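You operate a simulated robot arm through the tools that you are given. There is no shell and no other tool. Be economical: measure what you need, move in short steps, check, and stop when the job is done.

The job below is to be done with a simulated robot arm. You get a single attempt, and the scene is never put back.

Task
Take the purple clip off the red roll, let its loose end out and weight it down.
Fine: Clip onto the chest top above the ribbon drawer. Free the cradle catch, turn, back to HOLD. Use the chest's own weight. Set down upright: weight. Where these are worked on the way, their far stop is far enough and under half their travel is too little: cradle catch.

It is judged by the outcome, as a careful person would: the job done as asked, and still so three seconds after it is handed in. It fails if anything else is knocked over, pushed out of place, dropped, spilled or broken.

Robot
A 6-joint arm with a two-finger parallel gripper on a trunk, on a base that drives. Base frame: it is fixed to the floor where the robot stands at the start and does not move with it; the origin is under the middle of the robot, x ahead of it, y to its left, z up; the surface under the hand at the start is at about z = 930. Units: mm, rad, N and s.
With the tool pointing down near the work surface it reaches from about 140 to 820 mm from the robot's upright axis, wherever it stands. Its first joint turns from -2.897 to 2.897 rad. Places, roughly: chest top above the ribbon drawer [400, -300, 900]; cradle catch [500, -400, 1000]; drawer lock [1300, -1200, 700]; reel brake [1500, -1200, 1000]; slider clamp [1300, -1100, 1000]; strip between the red roll and the ruler [900, -700, 900]; winding knob [1300, -900, 1000]. Payload 3.91 kg.
Tool frame: the origin (TCP) lies between the finger pads and is the grasp point; the fingertips stand 30 mm ahead of it; z points along the fingers, y is the line along which they close. The gripper opens to 110 mm. The fingers are 20 mm wide and 10 mm thick; the gripper's body (48 by 112 mm) begins 55 mm behind the TCP.
Orientation is that of the tool frame in the base frame, as a unit quaternion [x, y, z, w]. With the fingers straight down and closing along the base's y, the tool's x points along the base's -x, its y along +y and its z along -z.

Tools
- The arm moves only by the tool move_arm. Its argument "deltas" is a list that holds one entry, the list of rows, each a list of 7 numbers: the shift along the base's x, y, z in mm, then the turn, a rotation vector about the base's x, y, z in rad, then the finger opening in mm, from 0 to 110. In form: [[[x, y, z, ax, ay, az, gripper], ...]]. A call has 1 to 8 rows; each row is the pose to reach, as a shift and turn from the pose commanded when the call began. Each row takes 0.2 s and may step no farther than 50 mm and 0.15 rad from the row before; otherwise, or with a gripper value out of range, the whole call is refused. A pose out of reach is approached as far as the arm can. The call stops where the force on the tool passes 90 N (or 10 N more than at its start, if that is more) or the arm is blocked; 0.2 s more then pass. The fingers move at their own pace (about 108 mm/s each) and stop on an object; they squeeze with about 41 N. The grip force told is the motor's: it shows also when the fingers shut on nothing. Time passes only in rows, and 0.2 s behind the last, so rows that repeat a pose let the fingers close. It gives the time, the measured TCP pose, the force on the tool (base axes), the opening and the grip force at its end, in the units of the frame above (readings bear some noise), with the torque about the TCP (base axes, N m) and any sound that the robot's microphone picked up.
- Cameras (640 x 400 px; columns grow to the right, rows downward): "scene" is now at [-81, -17.9, 1499.8]; the picture's right is [-0.24, -0.97, 0.00], its down [-0.54, 0.13, -0.83] and it looks along [0.81, -0.20, -0.55] (base axes); focal length 276 px, centre (320, 200). "wrist" rides on the gripper at [77, 7, -115] in the tool frame; the picture's right is [-0.09, 1.00, 0.00], its down [-0.80, -0.07, -0.59] and it looks along [-0.59, -0.05, 0.80] (tool axes); focal length 270 px, centre (320, 200). There is no depth. A picture from a camera that has moved, and an enlarged one, comes with that camera's place and axes in the base frame and with its lens. The place of the scene camera against the robot may be out by one fixed shift of up to 12 mm in any direction.
- grab_frame(camera): a new picture of that camera. The clock stands still meanwhile.
- lift_body(by): slides the trunk up (or, below 0, down) by that many mm; the arm and the scene camera ride with it, the base frame stays. It gives what a move gives, with no picture.
- roll_base(legs): drives the robot by 1 to 6 legs, each [ahead, left, turn to the left] in mm, mm and rad, along the robot's own axes; the way and the turn of a leg run together, so that a leg with both is an arc; at most 1500 mm and 3.142 rad a leg. The arm and the cameras ride along, it lands a little off, and it stops where it bumps. It gives what a move gives.
- aim_head(pan, tilt): turns the head with the scene camera to pan (to the left, within 1.501 rad either way) and tilt (down, from -0.506 to 1.204), counted from straight ahead of the robot. It gives what a move gives.
- close_up(camera, box): a new picture of the part [left, top, right, bottom] of that camera's present view, enlarged. The clock stands still meanwhile.
- job_done(): hands the job in; it is judged then, once.

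Go step by step. Nothing tells you exact positions but the pictures and the camera data: compare them with the known pose of the tool, close in by small moves and look again before you grip or let go. The budget is 120 turns and 98 pictures, counting those below and the enlarged ones. Unless the task says otherwise, let go and move clear before handing in, and close with one line.

The tools are called after ">>>" by a JSON object that holds its "name" and its "arguments". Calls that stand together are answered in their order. move_arm: Moves the arm, as the interface text tells. Its arguments: {"type":"object","properties":{"deltas":{"type":"array","items":{"type":"array","items":{"type":"array","items":{"type":"number"}}}}},"required":["deltas"]} The other tools are called the same way: lift_body (by) slides the trunk up or down; roll_base (legs) drives the base; aim_head (pan, tilt) turns the head that bears the scene camera; grab_frame (camera) takes a picture; close_up (camera, box) takes an enlarged picture of a part of a camera's view; job_done () hands the job in.

At the start:

```text
clock: 0.0
ee_pos: [330.2, -287.3, 1297.5]
orientation: [0.0, 1.0, 0.0, 0.0]
contact_force: [0.1, 0.1, -0.3]
moment: [0.02, -0.01, 0.01]
gripper_width: 109.9
gripper_force: 0.1
trunk travel left (down, up): [-425.0, 115.0]
robot x, y, heading: [-0.1, -2.4, 0.003]
head pan, tilt: [-0.237, 0.583]
```

scene: 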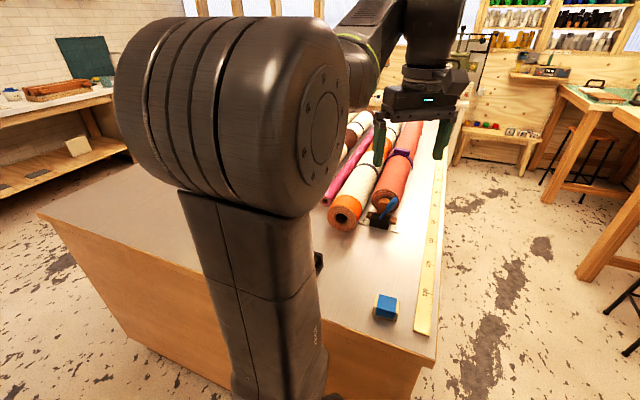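
wrist: 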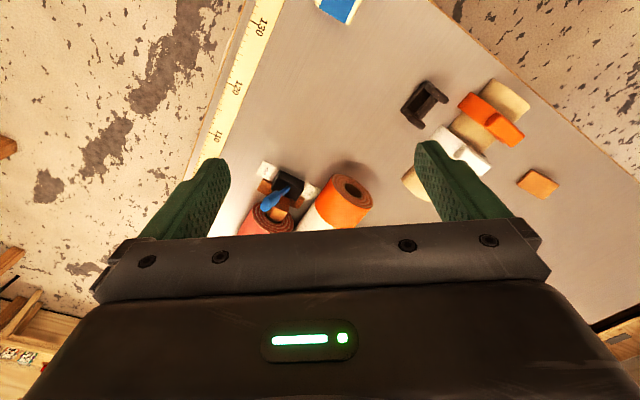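

I see a table with several rolls, a ruler, and a red roll with a purple clip and a cradle with a small blue lever. I'll look closer first.

>>> {"name": "close_up", "arguments": {"camera": "scene", "box": [310, 90, 470, 250]}}

>>> {"name": "close_up", "arguments": {"camera": "wrist", "box": [180, 0, 580, 250]}}

>>> {"name": "aim_head", "arguments": {"pan": -0.6, "tilt": 0.6}}

>>> {"name": "grab_frame", "arguments": {"camera": "scene"}}

```text
2.50 times, centred on (390, 170) of scene
camera zoom: at [-81.0, -17.9, 1499.8], right [-0.24, -0.97, 0.0], down [-0.54, 0.13, -0.83], along [0.81, -0.2, -0.55], focal length 690 px, centre (145, 275)
```

zoom: 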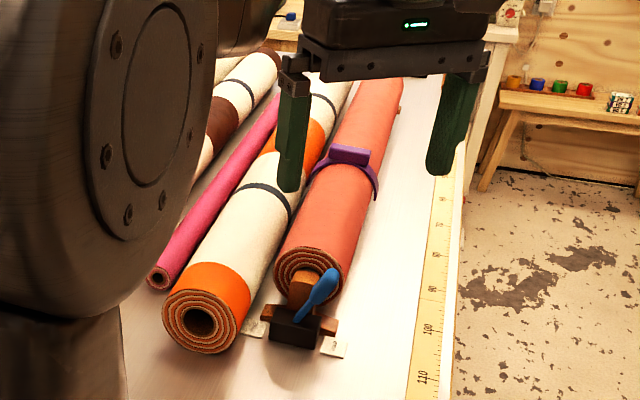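

```text
1.60 times, centred on (380, 125) of wrist
camera zoom: at [252.3, -280.3, 1411.5], right [0.09, 1.0, 0.0], down [0.8, -0.07, 0.59], along [0.59, -0.05, -0.8], focal length 432 px, centre (224, 320)
```

zoom: 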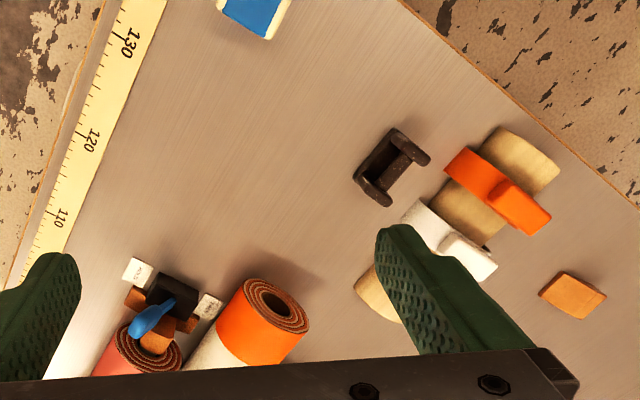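

```text
clock: 0.8
ee_pos: [330.2, -286.8, 1297.3]
orientation: [0.0, 1.0, -0.001, 0.0]
contact_force: [0.5, 0.0, 0.7]
moment: [-0.03, 0.01, 0.02]
gripper_width: 109.9
gripper_force: 0.0
trunk travel left (down, up): [-425.0, 115.0]
robot x, y, heading: [3.0, -0.6, 0.002]
head pan, tilt: [-0.6, 0.6]
```

```text
93 pictures are left
camera scene: at [-94.4, -46.8, 1498.2], right [-0.56, -0.83, 0.0], down [-0.47, 0.32, -0.83], along [0.68, -0.47, -0.56], focal length 276 px, centre (320, 200)
```

scene: 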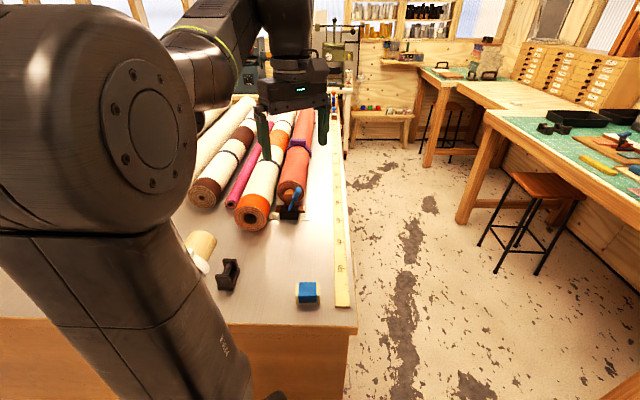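

The table (the chest) runs diagonally from the robot, and the red roll runs parallel to the ruler. I'll drive to the open right-hand side and look at the chest from there.

>>> {"name": "roll_base", "arguments": {"legs": [[-330, -470, 0]]}}

>>> {"name": "aim_head", "arguments": {"pan": -0.1, "tilt": 0.5}}

>>> {"name": "grab_frame", "arguments": {"camera": "scene"}}

```text
clock: 4.1
ee_pos: [-2.5, -751.8, 1297.2]
orientation: [0.002, 1.0, 0.0, 0.001]
contact_force: [0.5, -0.1, -0.2]
moment: [0.04, 0.05, -0.02]
gripper_width: 109.8
gripper_force: 0.1
trunk travel left (down, up): [-425.0, 115.0]
robot x, y, heading: [-330.9, -463.6, -0.0]
head pan, tilt: [-0.6, 0.6]
```

```text
clock: 5.0
ee_pos: [-2.8, -751.4, 1298.4]
orientation: [0.001, 1.0, 0.0, 0.0]
contact_force: [-0.3, -0.7, 0.3]
moment: [0.03, 0.01, 0.01]
gripper_width: 110.0
gripper_force: 0.0
trunk travel left (down, up): [-425.0, 115.0]
robot x, y, heading: [-328.5, -464.9, -0.004]
head pan, tilt: [-0.099, 0.499]
```

```text
92 pictures are left
camera scene: at [-408.2, -469.1, 1507.3], right [-0.1, -0.99, 0.0], down [-0.48, 0.05, -0.88], along [0.87, -0.09, -0.48], focal length 276 px, centre (320, 200)
```

scene: 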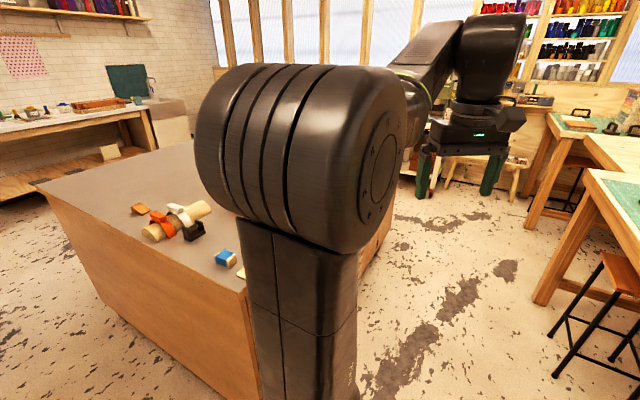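

The near end holds spare tubes, clips and small blocks. I continue to the long right side and turn to face it.

>>> {"name": "roll_base", "arguments": {"legs": [[600, -480, 0], [0, 0, 0.927]]}}

>>> {"name": "aim_head", "arguments": {"pan": 0.5, "tilt": 0.6}}

>>> {"name": "grab_frame", "arguments": {"camera": "scene"}}

>>> {"name": "grab_frame", "arguments": {"camera": "wrist"}}

```text
clock: 11.6
ee_pos: [695.0, -847.7, 1297.9]
orientation: [-0.451, 0.893, 0.0, 0.0]
contact_force: [0.3, 0.1, 0.1]
moment: [-0.01, -0.02, 0.03]
gripper_width: 110.1
gripper_force: 0.1
trunk travel left (down, up): [-425.0, 115.0]
robot x, y, heading: [266.1, -944.0, 0.937]
head pan, tilt: [-0.099, 0.499]
```

```text
clock: 12.6
ee_pos: [694.4, -846.2, 1297.8]
orientation: [-0.451, 0.893, 0.0, 0.0]
contact_force: [0.1, -0.4, 0.3]
moment: [0.0, -0.02, 0.01]
gripper_width: 109.9
gripper_force: 0.0
trunk travel left (down, up): [-425.0, 115.0]
robot x, y, heading: [269.1, -939.4, 0.936]
head pan, tilt: [0.499, 0.6]
```

```text
91 pictures are left
camera scene: at [181.1, -987.5, 1498.2], right [0.99, -0.14, 0.0], down [-0.08, -0.56, -0.83], along [0.11, 0.82, -0.56], focal length 276 px, centre (320, 200)
```

scene: 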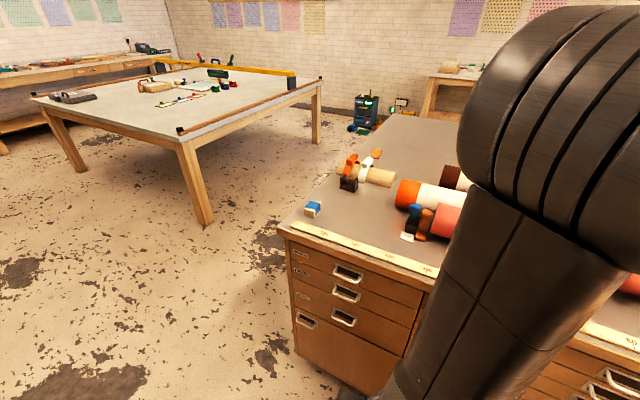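

```text
90 pictures are left
camera wrist: at [642.7, -904.0, 1411.5], right [-0.75, 0.66, 0.0], down [0.53, 0.6, 0.59], along [0.39, 0.45, -0.8], focal length 270 px, centre (320, 200)
```

wrist: 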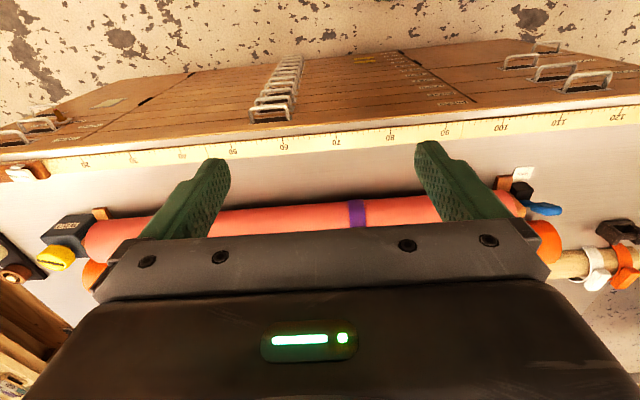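

The chest's right face has labelled drawers, and there's a yellow knob at the roll's far end. I'll read the labels.

>>> {"name": "close_up", "arguments": {"camera": "scene", "box": [270, 130, 470, 360]}}

>>> {"name": "close_up", "arguments": {"camera": "scene", "box": [280, 230, 340, 340]}}

>>> {"name": "close_up", "arguments": {"camera": "wrist", "box": [0, 30, 320, 310]}}

>>> {"name": "close_up", "arguments": {"camera": "wrist", "box": [320, 30, 640, 310]}}

```text
1.74 times, centred on (370, 245) of scene
camera zoom: at [181.1, -987.5, 1498.2], right [0.99, -0.14, 0.0], down [-0.08, -0.56, -0.83], along [0.11, 0.82, -0.56], focal length 480 px, centre (233, 122)
```

zoom: 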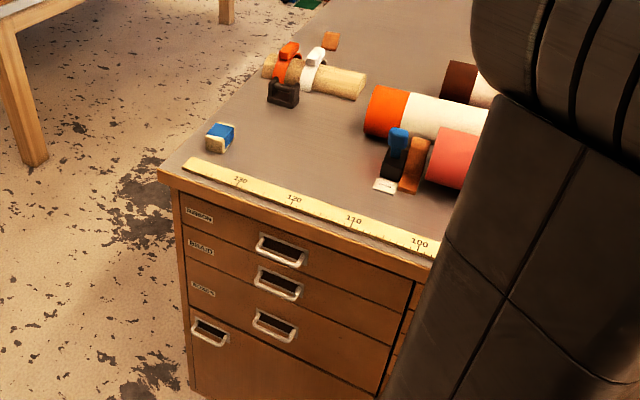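

```text
3.64 times, centred on (310, 285) of scene
camera zoom: at [181.1, -987.5, 1498.2], right [0.99, -0.14, 0.0], down [-0.08, -0.56, -0.83], along [0.11, 0.82, -0.56], focal length 1003 px, centre (356, -109)
```

zoom: 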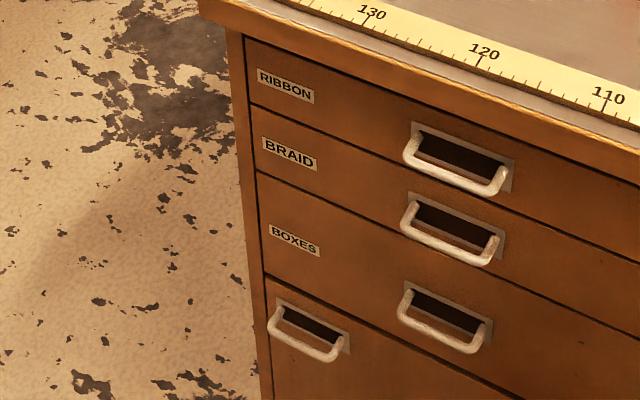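

```text
1.43 times, centred on (160, 170) of wrist
camera zoom: at [642.7, -904.0, 1411.5], right [-0.75, 0.66, 0.0], down [0.53, 0.6, 0.59], along [0.39, 0.45, -0.8], focal length 386 px, centre (549, 243)
```

zoom: 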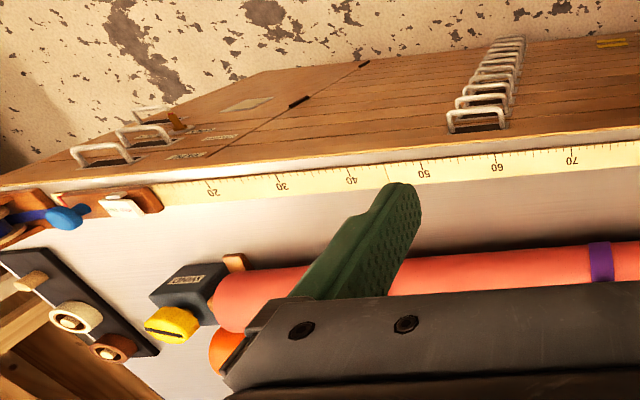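

```text
1.43 times, centred on (480, 170) of wrist
camera zoom: at [642.7, -904.0, 1411.5], right [-0.75, 0.66, 0.0], down [0.53, 0.6, 0.59], along [0.39, 0.45, -0.8], focal length 386 px, centre (91, 243)
```

zoom: 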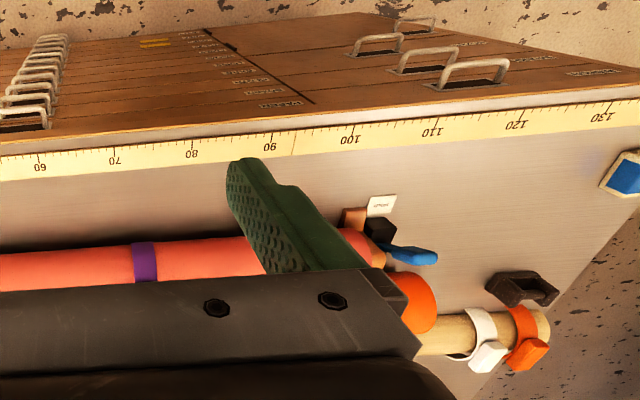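

The chest section nearest has the RIBBON drawer, with the WIND knob at the roll's far end and a HOLD/FREE catch at the near end. I'll move the hand over the purple clip to look.

>>> {"name": "move_arm", "arguments": {"deltas": [[[19, 46, -25, 0, 0, 0, 110], [38, 93, -50, 0, 0, 0, 110], [57, 140, -75, 0, 0, 0, 110], [76, 186, -98, 0, 0, 0, 110], [76, 186, -98, 0, 0, 0, 110]]]}}

>>> {"name": "grab_frame", "arguments": {"camera": "wrist"}}

>>> {"name": "grab_frame", "arguments": {"camera": "scene"}}

```text
refused: row 1 steps farther than a row can; nothing moved
```

```text
85 pictures are left
camera wrist: at [642.7, -904.0, 1411.5], right [-0.75, 0.66, 0.0], down [0.53, 0.6, 0.59], along [0.39, 0.45, -0.8], focal length 270 px, centre (320, 200)
```

wrist: 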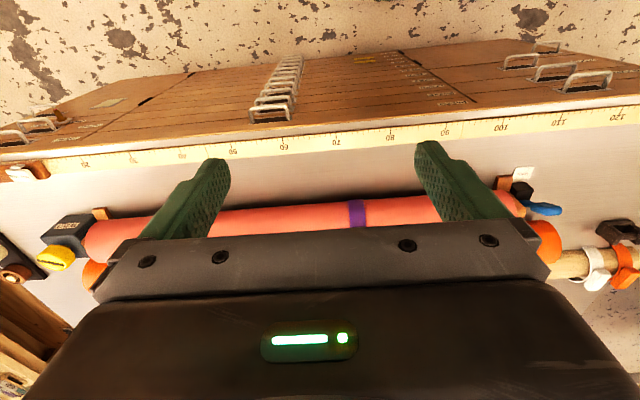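

```text
84 pictures are left
camera scene: at [181.1, -987.5, 1498.2], right [0.99, -0.14, 0.0], down [-0.08, -0.56, -0.83], along [0.11, 0.82, -0.56], focal length 276 px, centre (320, 200)
```

scene: 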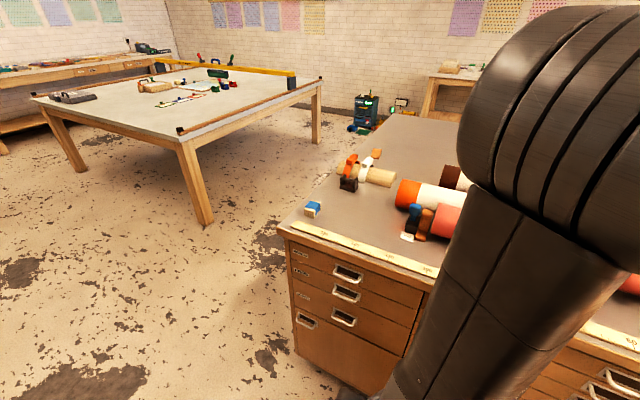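

The step was too long per row, so I'll repeat it with shorter ones.

>>> {"name": "move_arm", "arguments": {"deltas": [[[15, 37, -20, 0, 0, 0, 110], [30, 74, -40, 0, 0, 0, 110], [45, 112, -59, 0, 0, 0, 110], [61, 149, -78, 0, 0, 0, 110], [76, 186, -98, 0, 0, 0, 110], [76, 186, -98, 0, 0, 0, 110]]]}}

>>> {"name": "grab_frame", "arguments": {"camera": "wrist"}}

```text
clock: 14.0
ee_pos: [770.1, -660.3, 1199.0]
orientation: [-0.45, 0.893, 0.0, 0.0]
contact_force: [0.9, -0.5, 0.6]
moment: [0.0, -0.01, -0.01]
gripper_width: 110.0
gripper_force: 0.1
trunk travel left (down, up): [-425.0, 115.0]
robot x, y, heading: [268.4, -942.3, 0.942]
head pan, tilt: [0.499, 0.6]
```

```text
83 pictures are left
camera wrist: at [718.5, -717.5, 1313.3], right [-0.75, 0.66, 0.0], down [0.53, 0.6, 0.59], along [0.39, 0.45, -0.8], focal length 270 px, centre (320, 200)
```

wrist: 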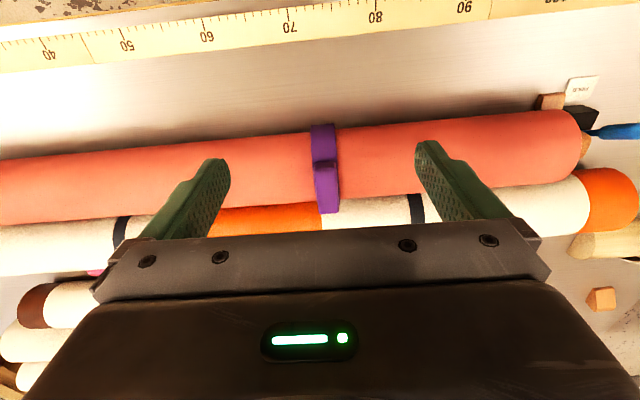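

>>> {"name": "close_up", "arguments": {"camera": "wrist", "box": [260, 90, 400, 230]}}

>>> {"name": "close_up", "arguments": {"camera": "wrist", "box": [500, 50, 640, 190]}}

```text
2.86 times, centred on (330, 160) of wrist
camera zoom: at [718.5, -717.5, 1313.3], right [-0.75, 0.66, 0.0], down [0.53, 0.6, 0.59], along [0.39, 0.45, -0.8], focal length 772 px, centre (291, 314)
```

zoom: 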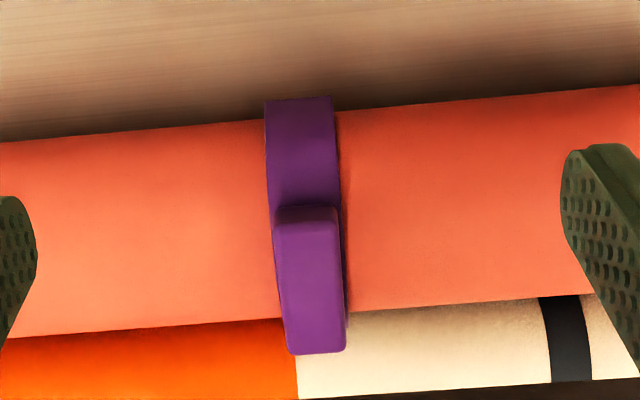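

```text
2.86 times, centred on (570, 120) of wrist
camera zoom: at [718.5, -717.5, 1313.3], right [-0.75, 0.66, 0.0], down [0.53, 0.6, 0.59], along [0.39, 0.45, -0.8], focal length 772 px, centre (-394, 429)
```

zoom: 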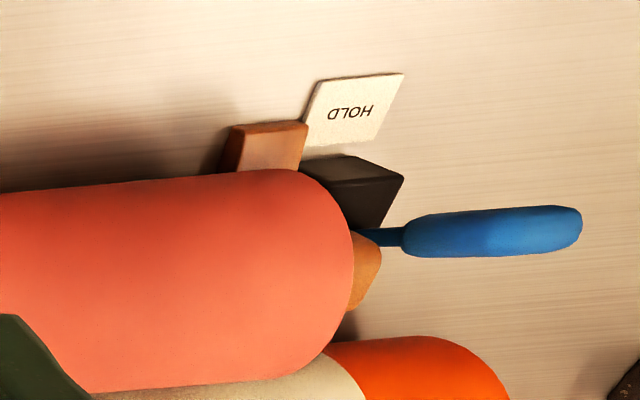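

The clip's handle is a narrow tab across the roll, well suited to closing along the roll. I'll come closer above it.

>>> {"name": "move_arm", "arguments": {"deltas": [[[20, 29, -30, 0, 0, 0, 110], [41, 58, -60, 0, 0, 0, 110], [41, 58, -60, 0, 0, 0, 110]]]}}

>>> {"name": "grab_frame", "arguments": {"camera": "wrist"}}

>>> {"name": "aim_head", "arguments": {"pan": -0.5, "tilt": 0.5}}

>>> {"name": "grab_frame", "arguments": {"camera": "scene"}}

```text
clock: 14.8
ee_pos: [812.5, -602.0, 1138.7]
orientation: [-0.451, 0.893, 0.0, 0.0]
contact_force: [0.5, 0.0, -0.3]
moment: [0.02, 0.01, 0.0]
gripper_width: 110.0
gripper_force: 0.1
trunk travel left (down, up): [-425.0, 115.0]
robot x, y, heading: [270.6, -942.7, 0.938]
head pan, tilt: [0.499, 0.6]
```

```text
80 pictures are left
camera wrist: at [759.9, -659.6, 1253.1], right [-0.75, 0.66, 0.0], down [0.53, 0.6, 0.6], along [0.39, 0.45, -0.8], focal length 270 px, centre (320, 200)
```

wrist: 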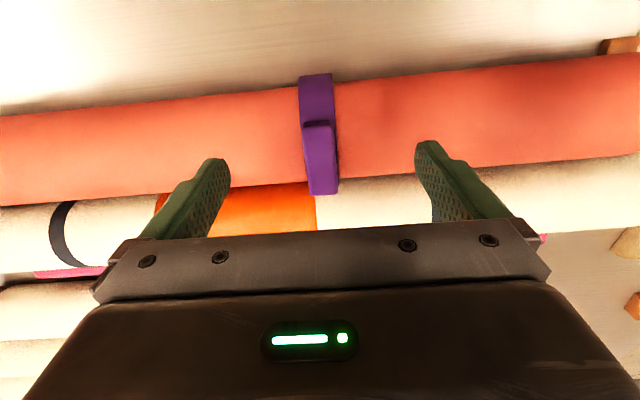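

```text
clock: 16.0
ee_pos: [813.1, -602.1, 1138.1]
orientation: [-0.451, 0.893, 0.0, 0.001]
contact_force: [0.2, 0.1, 0.7]
moment: [0.01, 0.02, 0.04]
gripper_width: 110.1
gripper_force: 0.0
trunk travel left (down, up): [-425.0, 115.0]
robot x, y, heading: [265.9, -942.0, 0.936]
head pan, tilt: [-0.499, 0.499]
```

```text
79 pictures are left
camera scene: at [251.5, -1036.5, 1507.3], right [0.42, -0.91, 0.0], down [-0.43, -0.2, -0.88], along [0.8, 0.37, -0.48], focal length 276 px, centre (320, 200)
```

scene: 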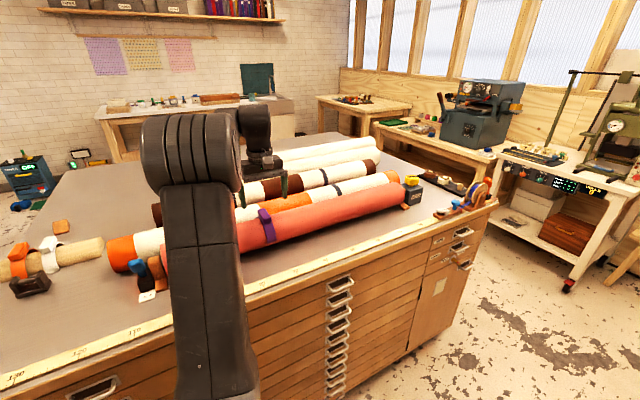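

This view shows the whole chest clearly. I'll zoom in on key parts.

>>> {"name": "close_up", "arguments": {"camera": "scene", "box": [210, 160, 310, 260]}}

>>> {"name": "close_up", "arguments": {"camera": "scene", "box": [380, 150, 520, 290]}}

>>> {"name": "close_up", "arguments": {"camera": "scene", "box": [0, 200, 190, 390]}}

```text
4.00 times, centred on (260, 210) of scene
camera zoom: at [251.5, -1036.5, 1507.3], right [0.42, -0.91, 0.0], down [-0.43, -0.2, -0.88], along [0.8, 0.37, -0.48], focal length 1103 px, centre (560, 160)
```

zoom: 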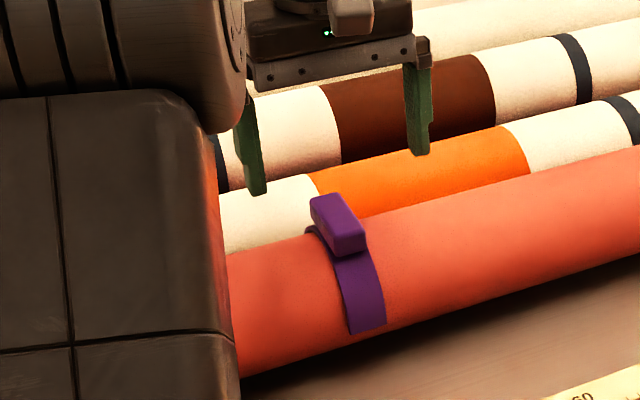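

```text
2.86 times, centred on (450, 220) of scene
camera zoom: at [251.5, -1036.5, 1507.3], right [0.42, -0.91, 0.0], down [-0.43, -0.2, -0.88], along [0.8, 0.37, -0.48], focal length 788 px, centre (-51, 143)
```

zoom: 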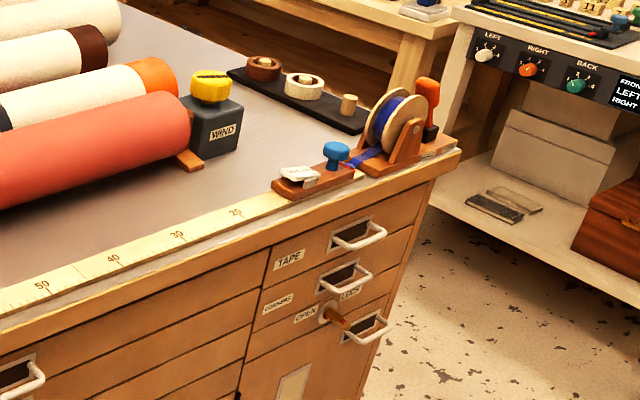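

```text
2.11 times, centred on (95, 295) of scene
camera zoom: at [251.5, -1036.5, 1507.3], right [0.42, -0.91, 0.0], down [-0.43, -0.2, -0.88], along [0.8, 0.37, -0.48], focal length 581 px, centre (794, 0)
```

zoom: 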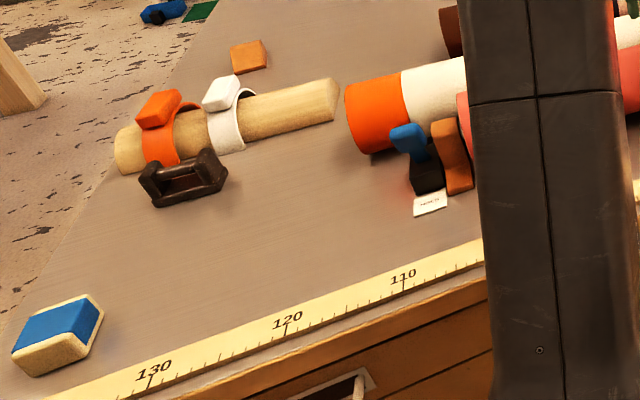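

Handle estimated at (824, -584), top near z 1070. I'll move over it and descend partway.

>>> {"name": "move_arm", "arguments": {"deltas": [[[11, 17, -10, 0, 0, 0, 110], [11, 17, -50, 0, 0, 0, 110], [11, 17, -58, 0, 0, 0, 110]]]}}

>>> {"name": "grab_frame", "arguments": {"camera": "wrist"}}

>>> {"name": "close_up", "arguments": {"camera": "scene", "box": [210, 160, 310, 260]}}

```text
clock: 16.8
ee_pos: [822.7, -585.7, 1080.0]
orientation: [-0.451, 0.892, -0.001, 0.0]
contact_force: [-0.9, -0.6, -0.3]
moment: [-0.01, 0.03, 0.03]
gripper_width: 109.9
gripper_force: 0.1
trunk travel left (down, up): [-425.0, 115.0]
robot x, y, heading: [259.8, -941.4, 0.931]
head pan, tilt: [-0.499, 0.499]
```

```text
75 pictures are left
camera wrist: at [770.7, -643.2, 1194.9], right [-0.75, 0.66, 0.0], down [0.53, 0.6, 0.59], along [0.39, 0.45, -0.8], focal length 270 px, centre (320, 200)
```

wrist: 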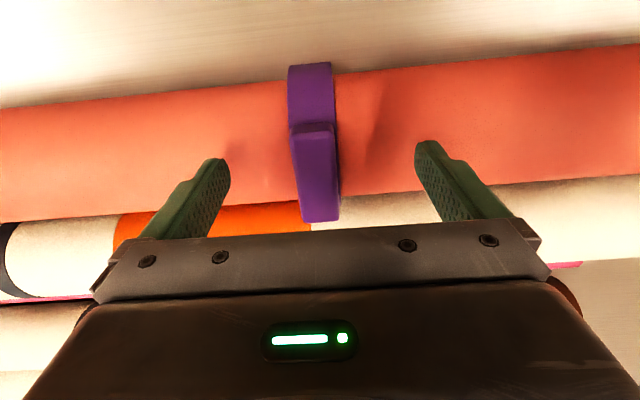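

```text
4.00 times, centred on (260, 210) of scene
camera zoom: at [251.5, -1036.7, 1507.3], right [0.42, -0.91, 0.0], down [-0.43, -0.2, -0.88], along [0.8, 0.37, -0.48], focal length 1103 px, centre (560, 160)
```

zoom: 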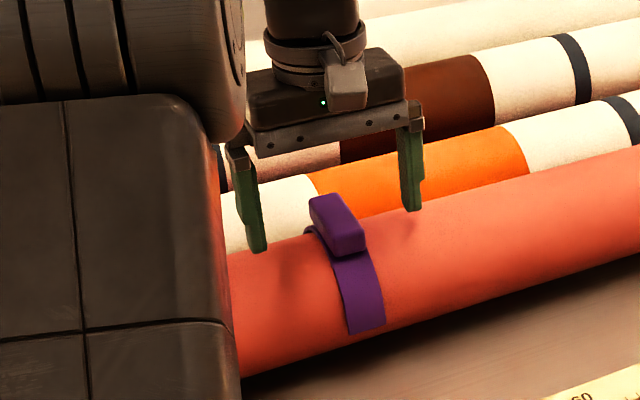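

The handle is centred between the fingers. I lower slightly and close.

>>> {"name": "move_arm", "arguments": {"deltas": [[[0, 0, -12, 0, 0, 0, 110], [0, 0, -22, 0, 0, 0, 110], [0, 0, -22, 0, 0, 0, 60], [0, 0, -22, 0, 0, 0, 10], [0, 0, -22, 0, 0, 0, 10], [0, 0, -22, 0, 0, 0, 10]]]}}

>>> {"name": "grab_frame", "arguments": {"camera": "wrist"}}

>>> {"name": "close_up", "arguments": {"camera": "scene", "box": [210, 160, 310, 260]}}

```text
clock: 18.2
ee_pos: [820.0, -586.8, 1065.6]
orientation: [-0.45, 0.893, 0.0, 0.005]
contact_force: [-16.2, 9.3, 49.0]
moment: [1.14, 0.62, 0.26]
gripper_width: 29.2
gripper_force: 40.8
trunk travel left (down, up): [-425.0, 115.0]
robot x, y, heading: [267.7, -940.3, 0.935]
head pan, tilt: [-0.499, 0.499]
```

```text
73 pictures are left
camera wrist: at [766.3, -644.9, 1178.9], right [-0.75, 0.66, -0.01], down [0.53, 0.6, 0.6], along [0.4, 0.45, -0.8], focal length 270 px, centre (320, 200)
```

wrist: 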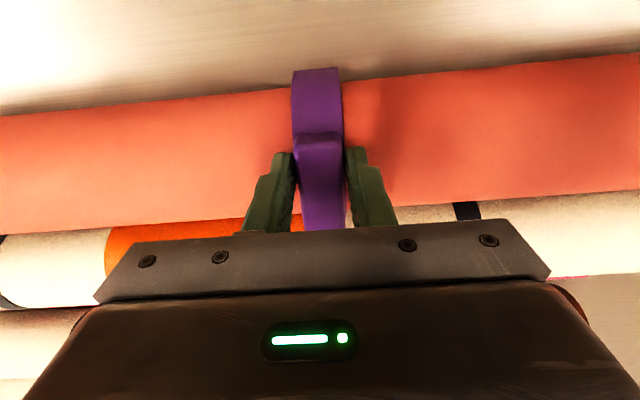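

```text
4.00 times, centred on (260, 210) of scene
camera zoom: at [244.9, -1038.4, 1507.3], right [0.42, -0.91, 0.0], down [-0.43, -0.2, -0.88], along [0.8, 0.37, -0.47], focal length 1103 px, centre (560, 160)
```

zoom: 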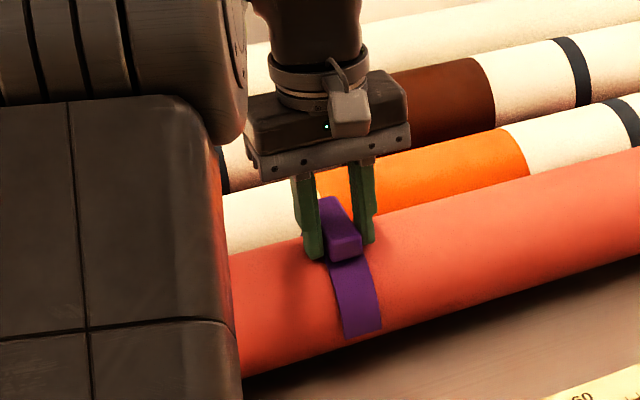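

The clip is gripped, with the tips touching the roll. Now pull it straight up.

>>> {"name": "move_arm", "arguments": {"deltas": [[[0, 0, 10, 0, 0, 0, 10], [0, 0, 25, 0, 0, 0, 10], [0, 0, 45, 0, 0, 0, 10], [0, 0, 70, 0, 0, 0, 10], [0, 0, 100, 0, 0, 0, 10], [0, 0, 140, 0, 0, 0, 10], [0, 0, 140, 0, 0, 0, 10]]]}}

>>> {"name": "grab_frame", "arguments": {"camera": "scene"}}

>>> {"name": "grab_frame", "arguments": {"camera": "wrist"}}

```text
clock: 19.8
ee_pos: [822.3, -585.4, 1200.2]
orientation: [-0.451, 0.893, 0.0, 0.0]
contact_force: [0.1, -0.2, 0.4]
moment: [0.01, 0.0, 0.01]
gripper_width: 29.2
gripper_force: 40.9
trunk travel left (down, up): [-425.0, 115.0]
robot x, y, heading: [266.4, -939.7, 0.936]
head pan, tilt: [-0.499, 0.499]
```

```text
71 pictures are left
camera scene: at [251.5, -1036.6, 1507.3], right [0.42, -0.91, 0.0], down [-0.43, -0.2, -0.88], along [0.8, 0.37, -0.48], focal length 276 px, centre (320, 200)
```

scene: 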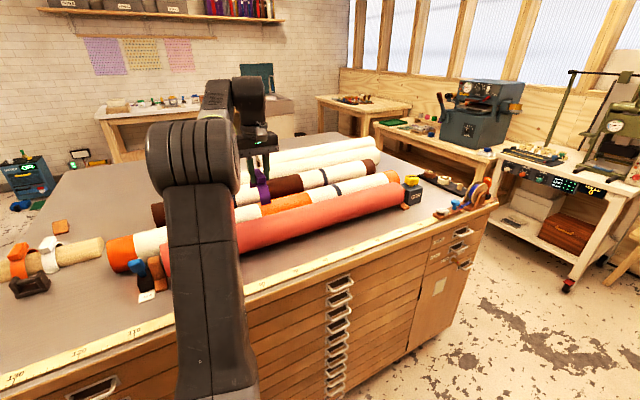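

```text
70 pictures are left
camera wrist: at [770.2, -643.2, 1314.7], right [-0.75, 0.66, 0.0], down [0.53, 0.6, 0.59], along [0.39, 0.45, -0.8], focal length 270 px, centre (320, 200)
```

wrist: 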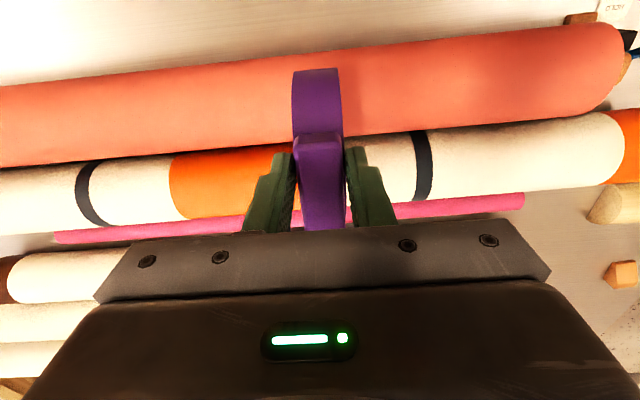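

The clip is off. I'll carry it over the free area above the RIBBON drawer, around (390, -290).

>>> {"name": "move_arm", "arguments": {"deltas": [[[-36, 24.5, 0, 0, 0, 0, 10], [-72, 49, 0, 0, 0, 0, 10], [-108, 73.5, 0, 0, 0, 0, 10], [-144, 98, 0, 0, 0, 0, 10], [-180, 122.5, 0, 0, 0, 0, 10], [-216, 147, 0, 0, 0, 0, 10]]]}}

>>> {"name": "move_arm", "arguments": {"deltas": [[[-36, 24.5, 0, 0, 0, 0, 10], [-72, 49, 0, 0, 0, 0, 10], [-108, 73.5, 0, 0, 0, 0, 10], [-144, 98, 0, 0, 0, 0, 10], [-180, 122.5, 0, 0, 0, 0, 10], [-216, 147, 0, 0, 0, 0, 10], [-216, 147, 0, 0, 0, 0, 10]]]}}

>>> {"name": "aim_head", "arguments": {"pan": 0.5, "tilt": 0.6}}

>>> {"name": "grab_frame", "arguments": {"camera": "scene"}}

>>> {"name": "grab_frame", "arguments": {"camera": "wrist"}}

```text
clock: 21.2
ee_pos: [605.2, -438.9, 1199.1]
orientation: [-0.451, 0.893, 0.0, 0.0]
contact_force: [-0.7, 0.5, -0.7]
moment: [-0.02, -0.01, -0.03]
gripper_width: 29.1
gripper_force: 41.0
trunk travel left (down, up): [-425.0, 115.0]
robot x, y, heading: [266.4, -942.3, 0.932]
head pan, tilt: [-0.499, 0.499]
```

```text
clock: 22.8
ee_pos: [389.6, -291.1, 1198.5]
orientation: [-0.45, 0.893, 0.001, 0.0]
contact_force: [-0.7, -0.4, -0.7]
moment: [-0.05, 0.02, -0.01]
gripper_width: 29.1
gripper_force: 41.5
trunk travel left (down, up): [-425.0, 115.0]
robot x, y, heading: [264.1, -943.0, 0.937]
head pan, tilt: [-0.499, 0.499]
```

```text
clock: 24.1
ee_pos: [389.2, -291.7, 1198.6]
orientation: [-0.45, 0.893, -0.001, 0.001]
contact_force: [0.0, -0.7, -0.1]
moment: [0.0, 0.02, 0.04]
gripper_width: 29.2
gripper_force: 41.1
trunk travel left (down, up): [-425.0, 115.0]
robot x, y, heading: [263.8, -940.0, 0.936]
head pan, tilt: [0.499, 0.6]
```

```text
69 pictures are left
camera scene: at [181.0, -987.3, 1498.2], right [0.99, -0.14, 0.0], down [-0.08, -0.56, -0.83], along [0.11, 0.82, -0.56], focal length 276 px, centre (320, 200)
```

scene: 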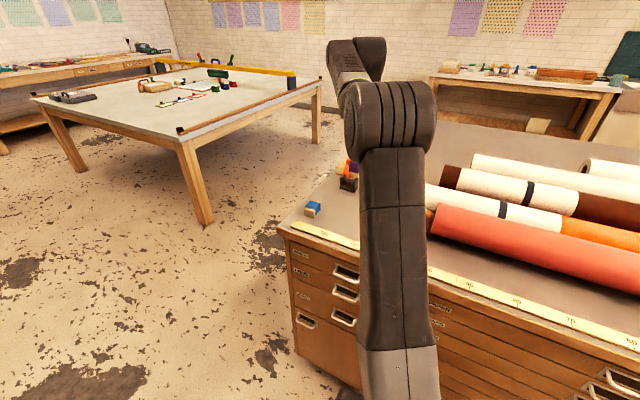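

```text
68 pictures are left
camera wrist: at [337.5, -349.2, 1313.2], right [-0.75, 0.66, 0.0], down [0.53, 0.6, 0.59], along [0.39, 0.45, -0.8], focal length 270 px, centre (320, 200)
```

wrist: 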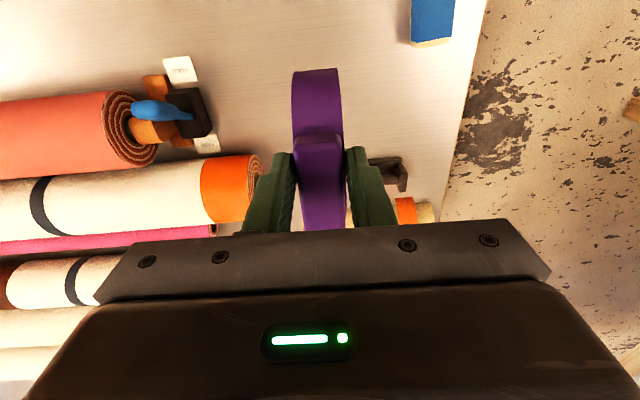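

Clear table under the clip. I'll lower it and feel for contact.

>>> {"name": "move_arm", "arguments": {"deltas": [[[0, 0, -45, 0, 0, 0, 10], [0, 0, -90, 0, 0, 0, 10], [0, 0, -130, 0, 0, 0, 10], [0, 0, -150, 0, 0, 0, 10], [0, 0, -150, 0, 0, 0, 10]]]}}

>>> {"name": "grab_frame", "arguments": {"camera": "wrist"}}

```text
clock: 25.3
ee_pos: [391.4, -291.6, 1049.3]
orientation: [-0.451, 0.893, -0.001, 0.0]
contact_force: [-1.0, -0.7, -0.5]
moment: [-0.01, 0.0, -0.01]
gripper_width: 28.9
gripper_force: 41.0
trunk travel left (down, up): [-425.0, 115.0]
robot x, y, heading: [268.7, -940.4, 0.939]
head pan, tilt: [0.499, 0.6]
```

```text
67 pictures are left
camera wrist: at [339.0, -348.8, 1163.2], right [-0.75, 0.66, 0.0], down [0.53, 0.6, 0.59], along [0.39, 0.45, -0.8], focal length 270 px, centre (320, 200)
```

wrist: 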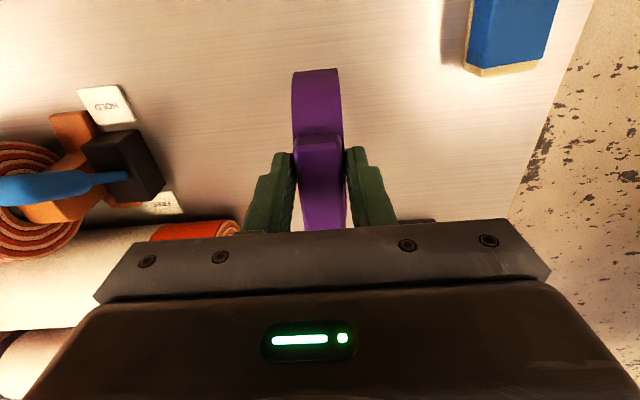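

>>> {"name": "move_arm", "arguments": {"deltas": [[[0, 0, -10, 0, 0, 0, 10], [0, 0, -18, 0, 0, 0, 10], [0, 0, -24, 0, 0, 0, 10], [0, 0, -28, 0, 0, 0, 10], [0, 0, -32, 0, 0, 0, 10]]]}}

```text
clock: 26.5
ee_pos: [391.8, -291.7, 1016.0]
orientation: [-0.451, 0.892, 0.0, 0.0]
contact_force: [-0.2, -0.1, 0.0]
moment: [0.0, -0.01, -0.02]
gripper_width: 29.2
gripper_force: 40.7
trunk travel left (down, up): [-425.0, 115.0]
robot x, y, heading: [263.9, -937.8, 0.937]
head pan, tilt: [0.499, 0.6]
```

No contact yet; continuing in small steps.

>>> {"name": "move_arm", "arguments": {"deltas": [[[0, 0, -4, 0, 0, 0, 10], [0, 0, -8, 0, 0, 0, 10], [0, 0, -12, 0, 0, 0, 10]]]}}

>>> {"name": "grab_frame", "arguments": {"camera": "wrist"}}

```text
clock: 27.3
ee_pos: [392.0, -292.4, 1009.5]
orientation: [-0.45, 0.893, 0.004, 0.005]
contact_force: [5.6, 8.0, 38.5]
moment: [0.33, -0.25, 0.04]
gripper_width: 29.2
gripper_force: 41.4
trunk travel left (down, up): [-425.0, 115.0]
robot x, y, heading: [271.5, -940.0, 0.934]
head pan, tilt: [0.499, 0.6]
```

```text
66 pictures are left
camera wrist: at [339.1, -350.5, 1123.4], right [-0.75, 0.66, 0.0], down [0.53, 0.6, 0.6], along [0.4, 0.45, -0.8], focal length 270 px, centre (320, 200)
```

wrist: 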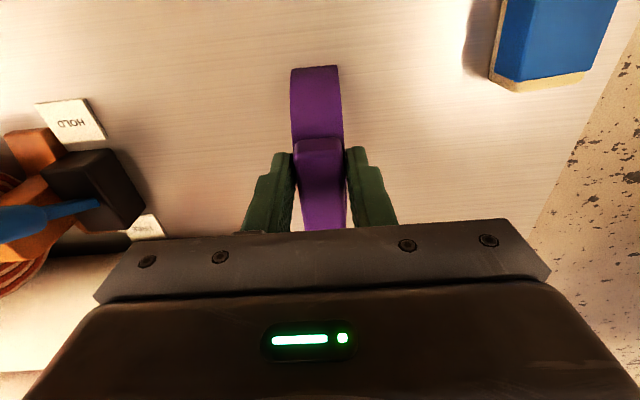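

In contact with the table. I ease off, release, and rise.

>>> {"name": "move_arm", "arguments": {"deltas": [[[0, 0, 4, 0, 0, 0, 10], [0, 0, 5, 0, 0, 0, 40], [0, 0, 5, 0, 0, 0, 70], [0, 0, 6, 0, 0, 0, 70], [0, 0, 40, 0, 0, 0, 70], [0, 0, 88, 0, 0, 0, 70], [0, 0, 130, 0, 0, 0, 70]]]}}

>>> {"name": "grab_frame", "arguments": {"camera": "wrist"}}

```text
clock: 28.9
ee_pos: [391.5, -291.1, 1135.4]
orientation: [-0.451, 0.893, -0.001, -0.001]
contact_force: [-0.4, 0.5, 0.0]
moment: [0.01, -0.01, 0.01]
gripper_width: 69.9
gripper_force: 0.1
trunk travel left (down, up): [-425.0, 115.0]
robot x, y, heading: [268.0, -942.3, 0.938]
head pan, tilt: [0.499, 0.6]
```

```text
65 pictures are left
camera wrist: at [339.7, -349.7, 1249.7], right [-0.75, 0.66, 0.0], down [0.53, 0.6, 0.59], along [0.39, 0.45, -0.8], focal length 270 px, centre (320, 200)
```

wrist: 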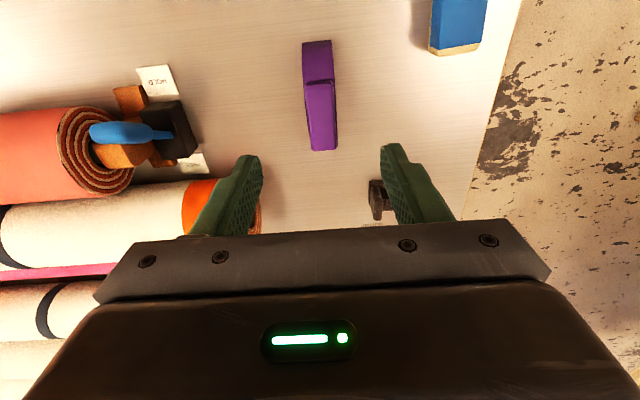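

The clip stands on the chest top over the RIBBON drawer. Now I study the catch.

>>> {"name": "close_up", "arguments": {"camera": "wrist", "box": [50, 50, 230, 220]}}

>>> {"name": "aim_head", "arguments": {"pan": 0.2, "tilt": 0.6}}

>>> {"name": "grab_frame", "arguments": {"camera": "scene"}}

```text
2.35 times, centred on (140, 135) of wrist
camera zoom: at [339.7, -349.7, 1249.7], right [-0.75, 0.66, 0.0], down [0.53, 0.6, 0.59], along [0.39, 0.45, -0.8], focal length 636 px, centre (744, 353)
```

zoom: 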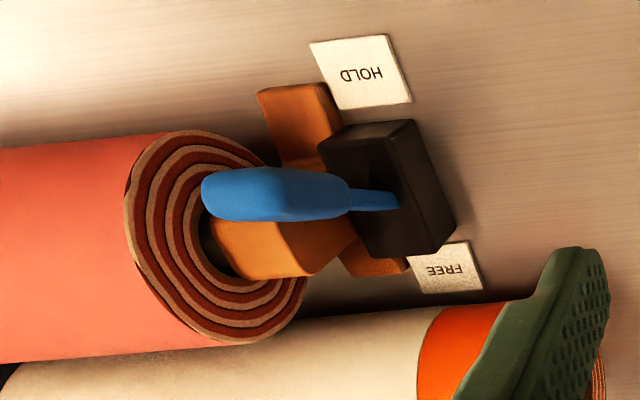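

```text
clock: 29.7
ee_pos: [391.9, -291.9, 1134.4]
orientation: [-0.451, 0.893, 0.0, 0.0]
contact_force: [0.2, -0.3, -0.2]
moment: [0.01, 0.03, 0.02]
gripper_width: 69.7
gripper_force: 0.0
trunk travel left (down, up): [-425.0, 115.0]
robot x, y, heading: [268.4, -942.5, 0.937]
head pan, tilt: [0.201, 0.6]
```

```text
63 pictures are left
camera scene: at [206.1, -994.7, 1498.2], right [0.91, -0.42, 0.0], down [-0.24, -0.51, -0.82], along [0.35, 0.75, -0.57], focal length 276 px, centre (320, 200)
```

scene: 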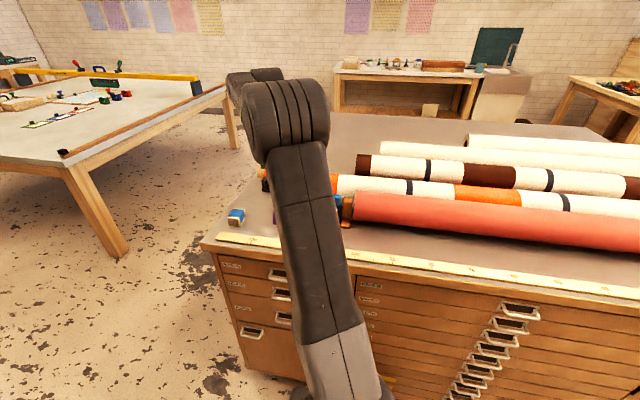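

The catch lever sits on a pivot along the roll's axis, currently leaning towards HOLD (ruler side), with FREE on the far side. I move in for a better view.

>>> {"name": "move_arm", "arguments": {"deltas": [[[26, -36, 10, 0, 0, 0, 30], [52, -72, 15, 0, 0, 0, 0], [78, -108, 15, 0, 0, 0, 0], [78, -108, 15, 0, 0, 0, 0]]]}}

>>> {"name": "close_up", "arguments": {"camera": "wrist", "box": [160, 40, 400, 190]}}

>>> {"name": "aim_head", "arguments": {"pan": -0.3, "tilt": 0.6}}

>>> {"name": "grab_frame", "arguments": {"camera": "scene"}}

```text
clock: 30.7
ee_pos: [469.0, -399.9, 1150.3]
orientation: [-0.451, 0.892, 0.0, -0.001]
contact_force: [0.9, 0.4, 0.4]
moment: [0.03, -0.04, 0.02]
gripper_width: 0.3
gripper_force: 37.7
trunk travel left (down, up): [-425.0, 115.0]
robot x, y, heading: [269.9, -937.6, 0.932]
head pan, tilt: [0.201, 0.6]
```

```text
2.67 times, centred on (280, 115) of wrist
camera zoom: at [417.4, -457.4, 1264.4], right [-0.75, 0.66, 0.0], down [0.53, 0.6, 0.59], along [0.39, 0.45, -0.8], focal length 721 px, centre (427, 427)
```

zoom: 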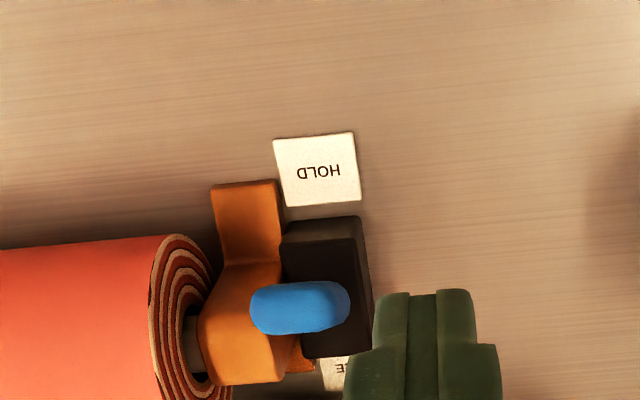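

```text
clock: 31.6
ee_pos: [469.3, -399.9, 1150.0]
orientation: [-0.451, 0.893, 0.001, 0.0]
contact_force: [0.0, 0.8, 0.0]
moment: [-0.01, -0.03, 0.02]
gripper_width: 0.0
gripper_force: 38.2
trunk travel left (down, up): [-425.0, 115.0]
robot x, y, heading: [265.3, -940.7, 0.938]
head pan, tilt: [-0.3, 0.6]
```

```text
61 pictures are left
camera scene: at [240.1, -1022.5, 1498.2], right [0.59, -0.8, 0.0], down [-0.45, -0.34, -0.83], along [0.66, 0.49, -0.56], focal length 276 px, centre (320, 200)
```

scene: 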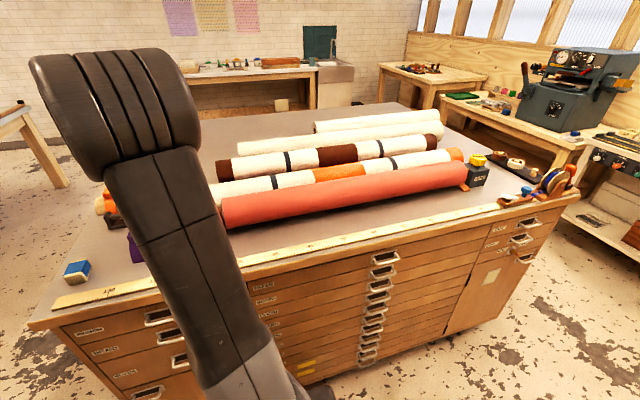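

I place the lever's tip at about (541, -408, 1034), leaning towards HOLD. I'll put the closed fingertips on its HOLD side and look before pushing.

>>> {"name": "move_arm", "arguments": {"deltas": [[[22, -16, 0, 0, 0, 0, 0], [45, -32, 0, 0, 0, 0, 0], [45, -32, -40, 0, 0, 0, 0], [45, -32, -80, 0, 0, 0, 0], [45, -32, -110, 0, 0, 0, 0], [45, -32, -110, 0, 0, 0, 0]]]}}

>>> {"name": "grab_frame", "arguments": {"camera": "wrist"}}

>>> {"name": "close_up", "arguments": {"camera": "scene", "box": [160, 140, 300, 280]}}

```text
clock: 33.0
ee_pos: [513.9, -433.1, 1041.2]
orientation: [-0.451, 0.892, 0.0, 0.0]
contact_force: [0.9, 0.2, 0.0]
moment: [-0.01, 0.0, -0.01]
gripper_width: 0.1
gripper_force: 38.1
trunk travel left (down, up): [-425.0, 115.0]
robot x, y, heading: [267.4, -941.6, 0.94]
head pan, tilt: [-0.3, 0.6]
```

```text
60 pictures are left
camera wrist: at [461.6, -489.9, 1155.0], right [-0.75, 0.66, 0.0], down [0.53, 0.6, 0.59], along [0.39, 0.45, -0.8], focal length 270 px, centre (320, 200)
```

wrist: 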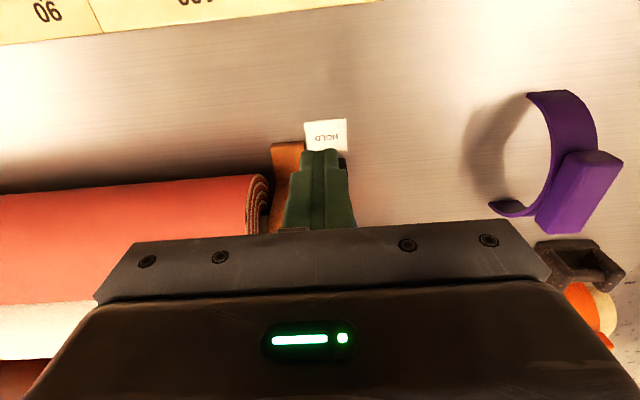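

```text
2.86 times, centred on (230, 210) of scene
camera zoom: at [240.1, -1022.5, 1498.2], right [0.59, -0.81, 0.0], down [-0.46, -0.34, -0.83], along [0.66, 0.49, -0.56], focal length 788 px, centre (577, 171)
```

zoom: 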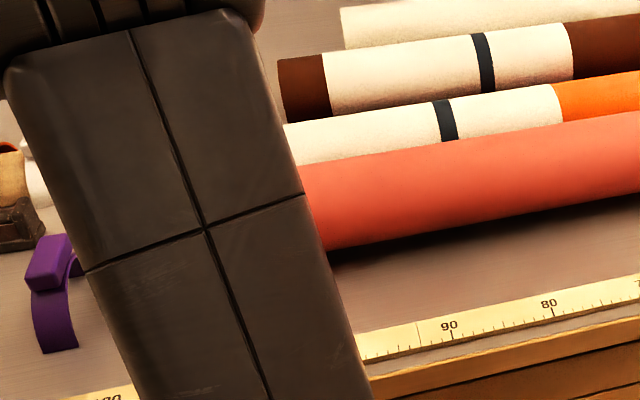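

Fingers sit clear on the HOLD side of the lever. I push it across in small steps and watch the force.

>>> {"name": "move_arm", "arguments": {"deltas": [[[9, 12, 0, 0, 0, 0, 0], [15, 20, 0, 0, 0, 0, 0], [21, 28, 0, 0, 0, 0, 0], [24, 32, 0, 0, 0, 0, 0]]]}}

>>> {"name": "grab_frame", "arguments": {"camera": "wrist"}}

```text
clock: 34.0
ee_pos: [536.0, -401.2, 1044.6]
orientation: [-0.451, 0.892, 0.002, 0.004]
contact_force: [-9.2, -6.9, 40.5]
moment: [0.39, -0.26, 0.07]
gripper_width: 0.2
gripper_force: 37.7
trunk travel left (down, up): [-425.0, 115.0]
robot x, y, heading: [269.7, -942.8, 0.937]
head pan, tilt: [-0.3, 0.6]
```

```text
58 pictures are left
camera wrist: at [482.9, -460.9, 1159.5], right [-0.75, 0.66, 0.0], down [0.53, 0.6, 0.6], along [0.4, 0.45, -0.8], focal length 270 px, centre (320, 200)
```

wrist: 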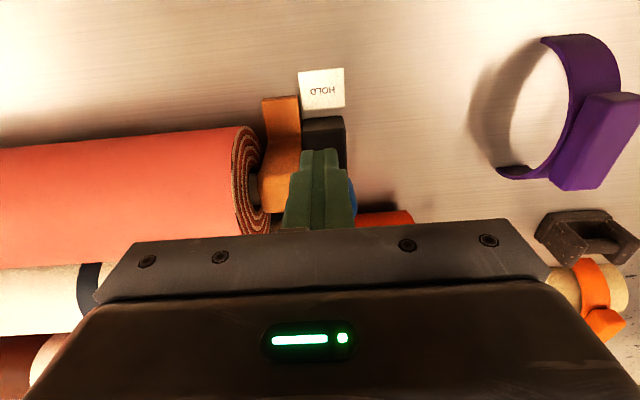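

The fingertips rode up onto the lever, so it's lower than I thought. I back off, lower, and retry a touch further from the roll.

>>> {"name": "move_arm", "arguments": {"deltas": [[[-10, -14, 2, 0, 0, 0, 0], [-28, -32, 2, 0, 0, 0, 0], [-34, -34, -5, 0, 0, 0, 0], [-34, -34, -20, 0, 0, 0, 0], [-34, -34, -23, 0, 0, 0, 0]]]}}

>>> {"name": "close_up", "arguments": {"camera": "wrist", "box": [220, 90, 420, 240]}}

```text
clock: 35.2
ee_pos: [503.2, -434.7, 1017.1]
orientation: [-0.451, 0.892, 0.0, 0.0]
contact_force: [-0.8, 0.0, -1.1]
moment: [0.03, 0.01, -0.01]
gripper_width: 0.0
gripper_force: 37.3
trunk travel left (down, up): [-425.0, 115.0]
robot x, y, heading: [266.1, -942.6, 0.941]
head pan, tilt: [-0.3, 0.6]
```

```text
2.67 times, centred on (320, 165) of wrist
camera zoom: at [451.4, -490.6, 1131.4], right [-0.75, 0.66, 0.0], down [0.53, 0.6, 0.59], along [0.39, 0.45, -0.8], focal length 721 px, centre (320, 293)
```

zoom: 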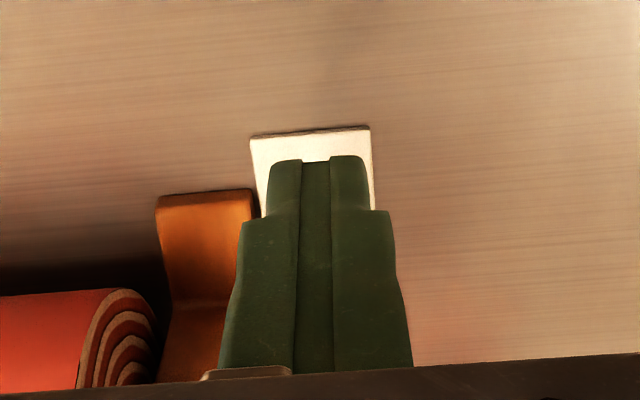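

>>> {"name": "move_arm", "arguments": {"deltas": [[[9, 12, 0, 0, 0, 0, 0], [18, 24, 0, 0, 0, 0, 0], [24, 32, 0, 0, 0, 0, 0], [30, 40, 0, 0, 0, 0, 0]]]}}

>>> {"name": "grab_frame", "arguments": {"camera": "wrist"}}

```text
clock: 36.2
ee_pos: [533.0, -393.7, 1016.1]
orientation: [-0.45, 0.893, 0.0, 0.0]
contact_force: [0.0, 0.8, 0.1]
moment: [0.02, 0.03, 0.01]
gripper_width: 0.3
gripper_force: 37.8
trunk travel left (down, up): [-425.0, 115.0]
robot x, y, heading: [267.1, -939.8, 0.931]
head pan, tilt: [-0.3, 0.6]
```

```text
56 pictures are left
camera wrist: at [481.3, -450.4, 1131.3], right [-0.75, 0.66, 0.0], down [0.53, 0.6, 0.59], along [0.39, 0.45, -0.8], focal length 270 px, centre (320, 200)
```

wrist: 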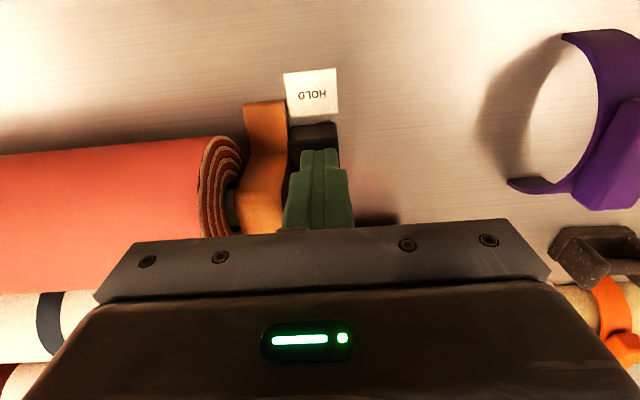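

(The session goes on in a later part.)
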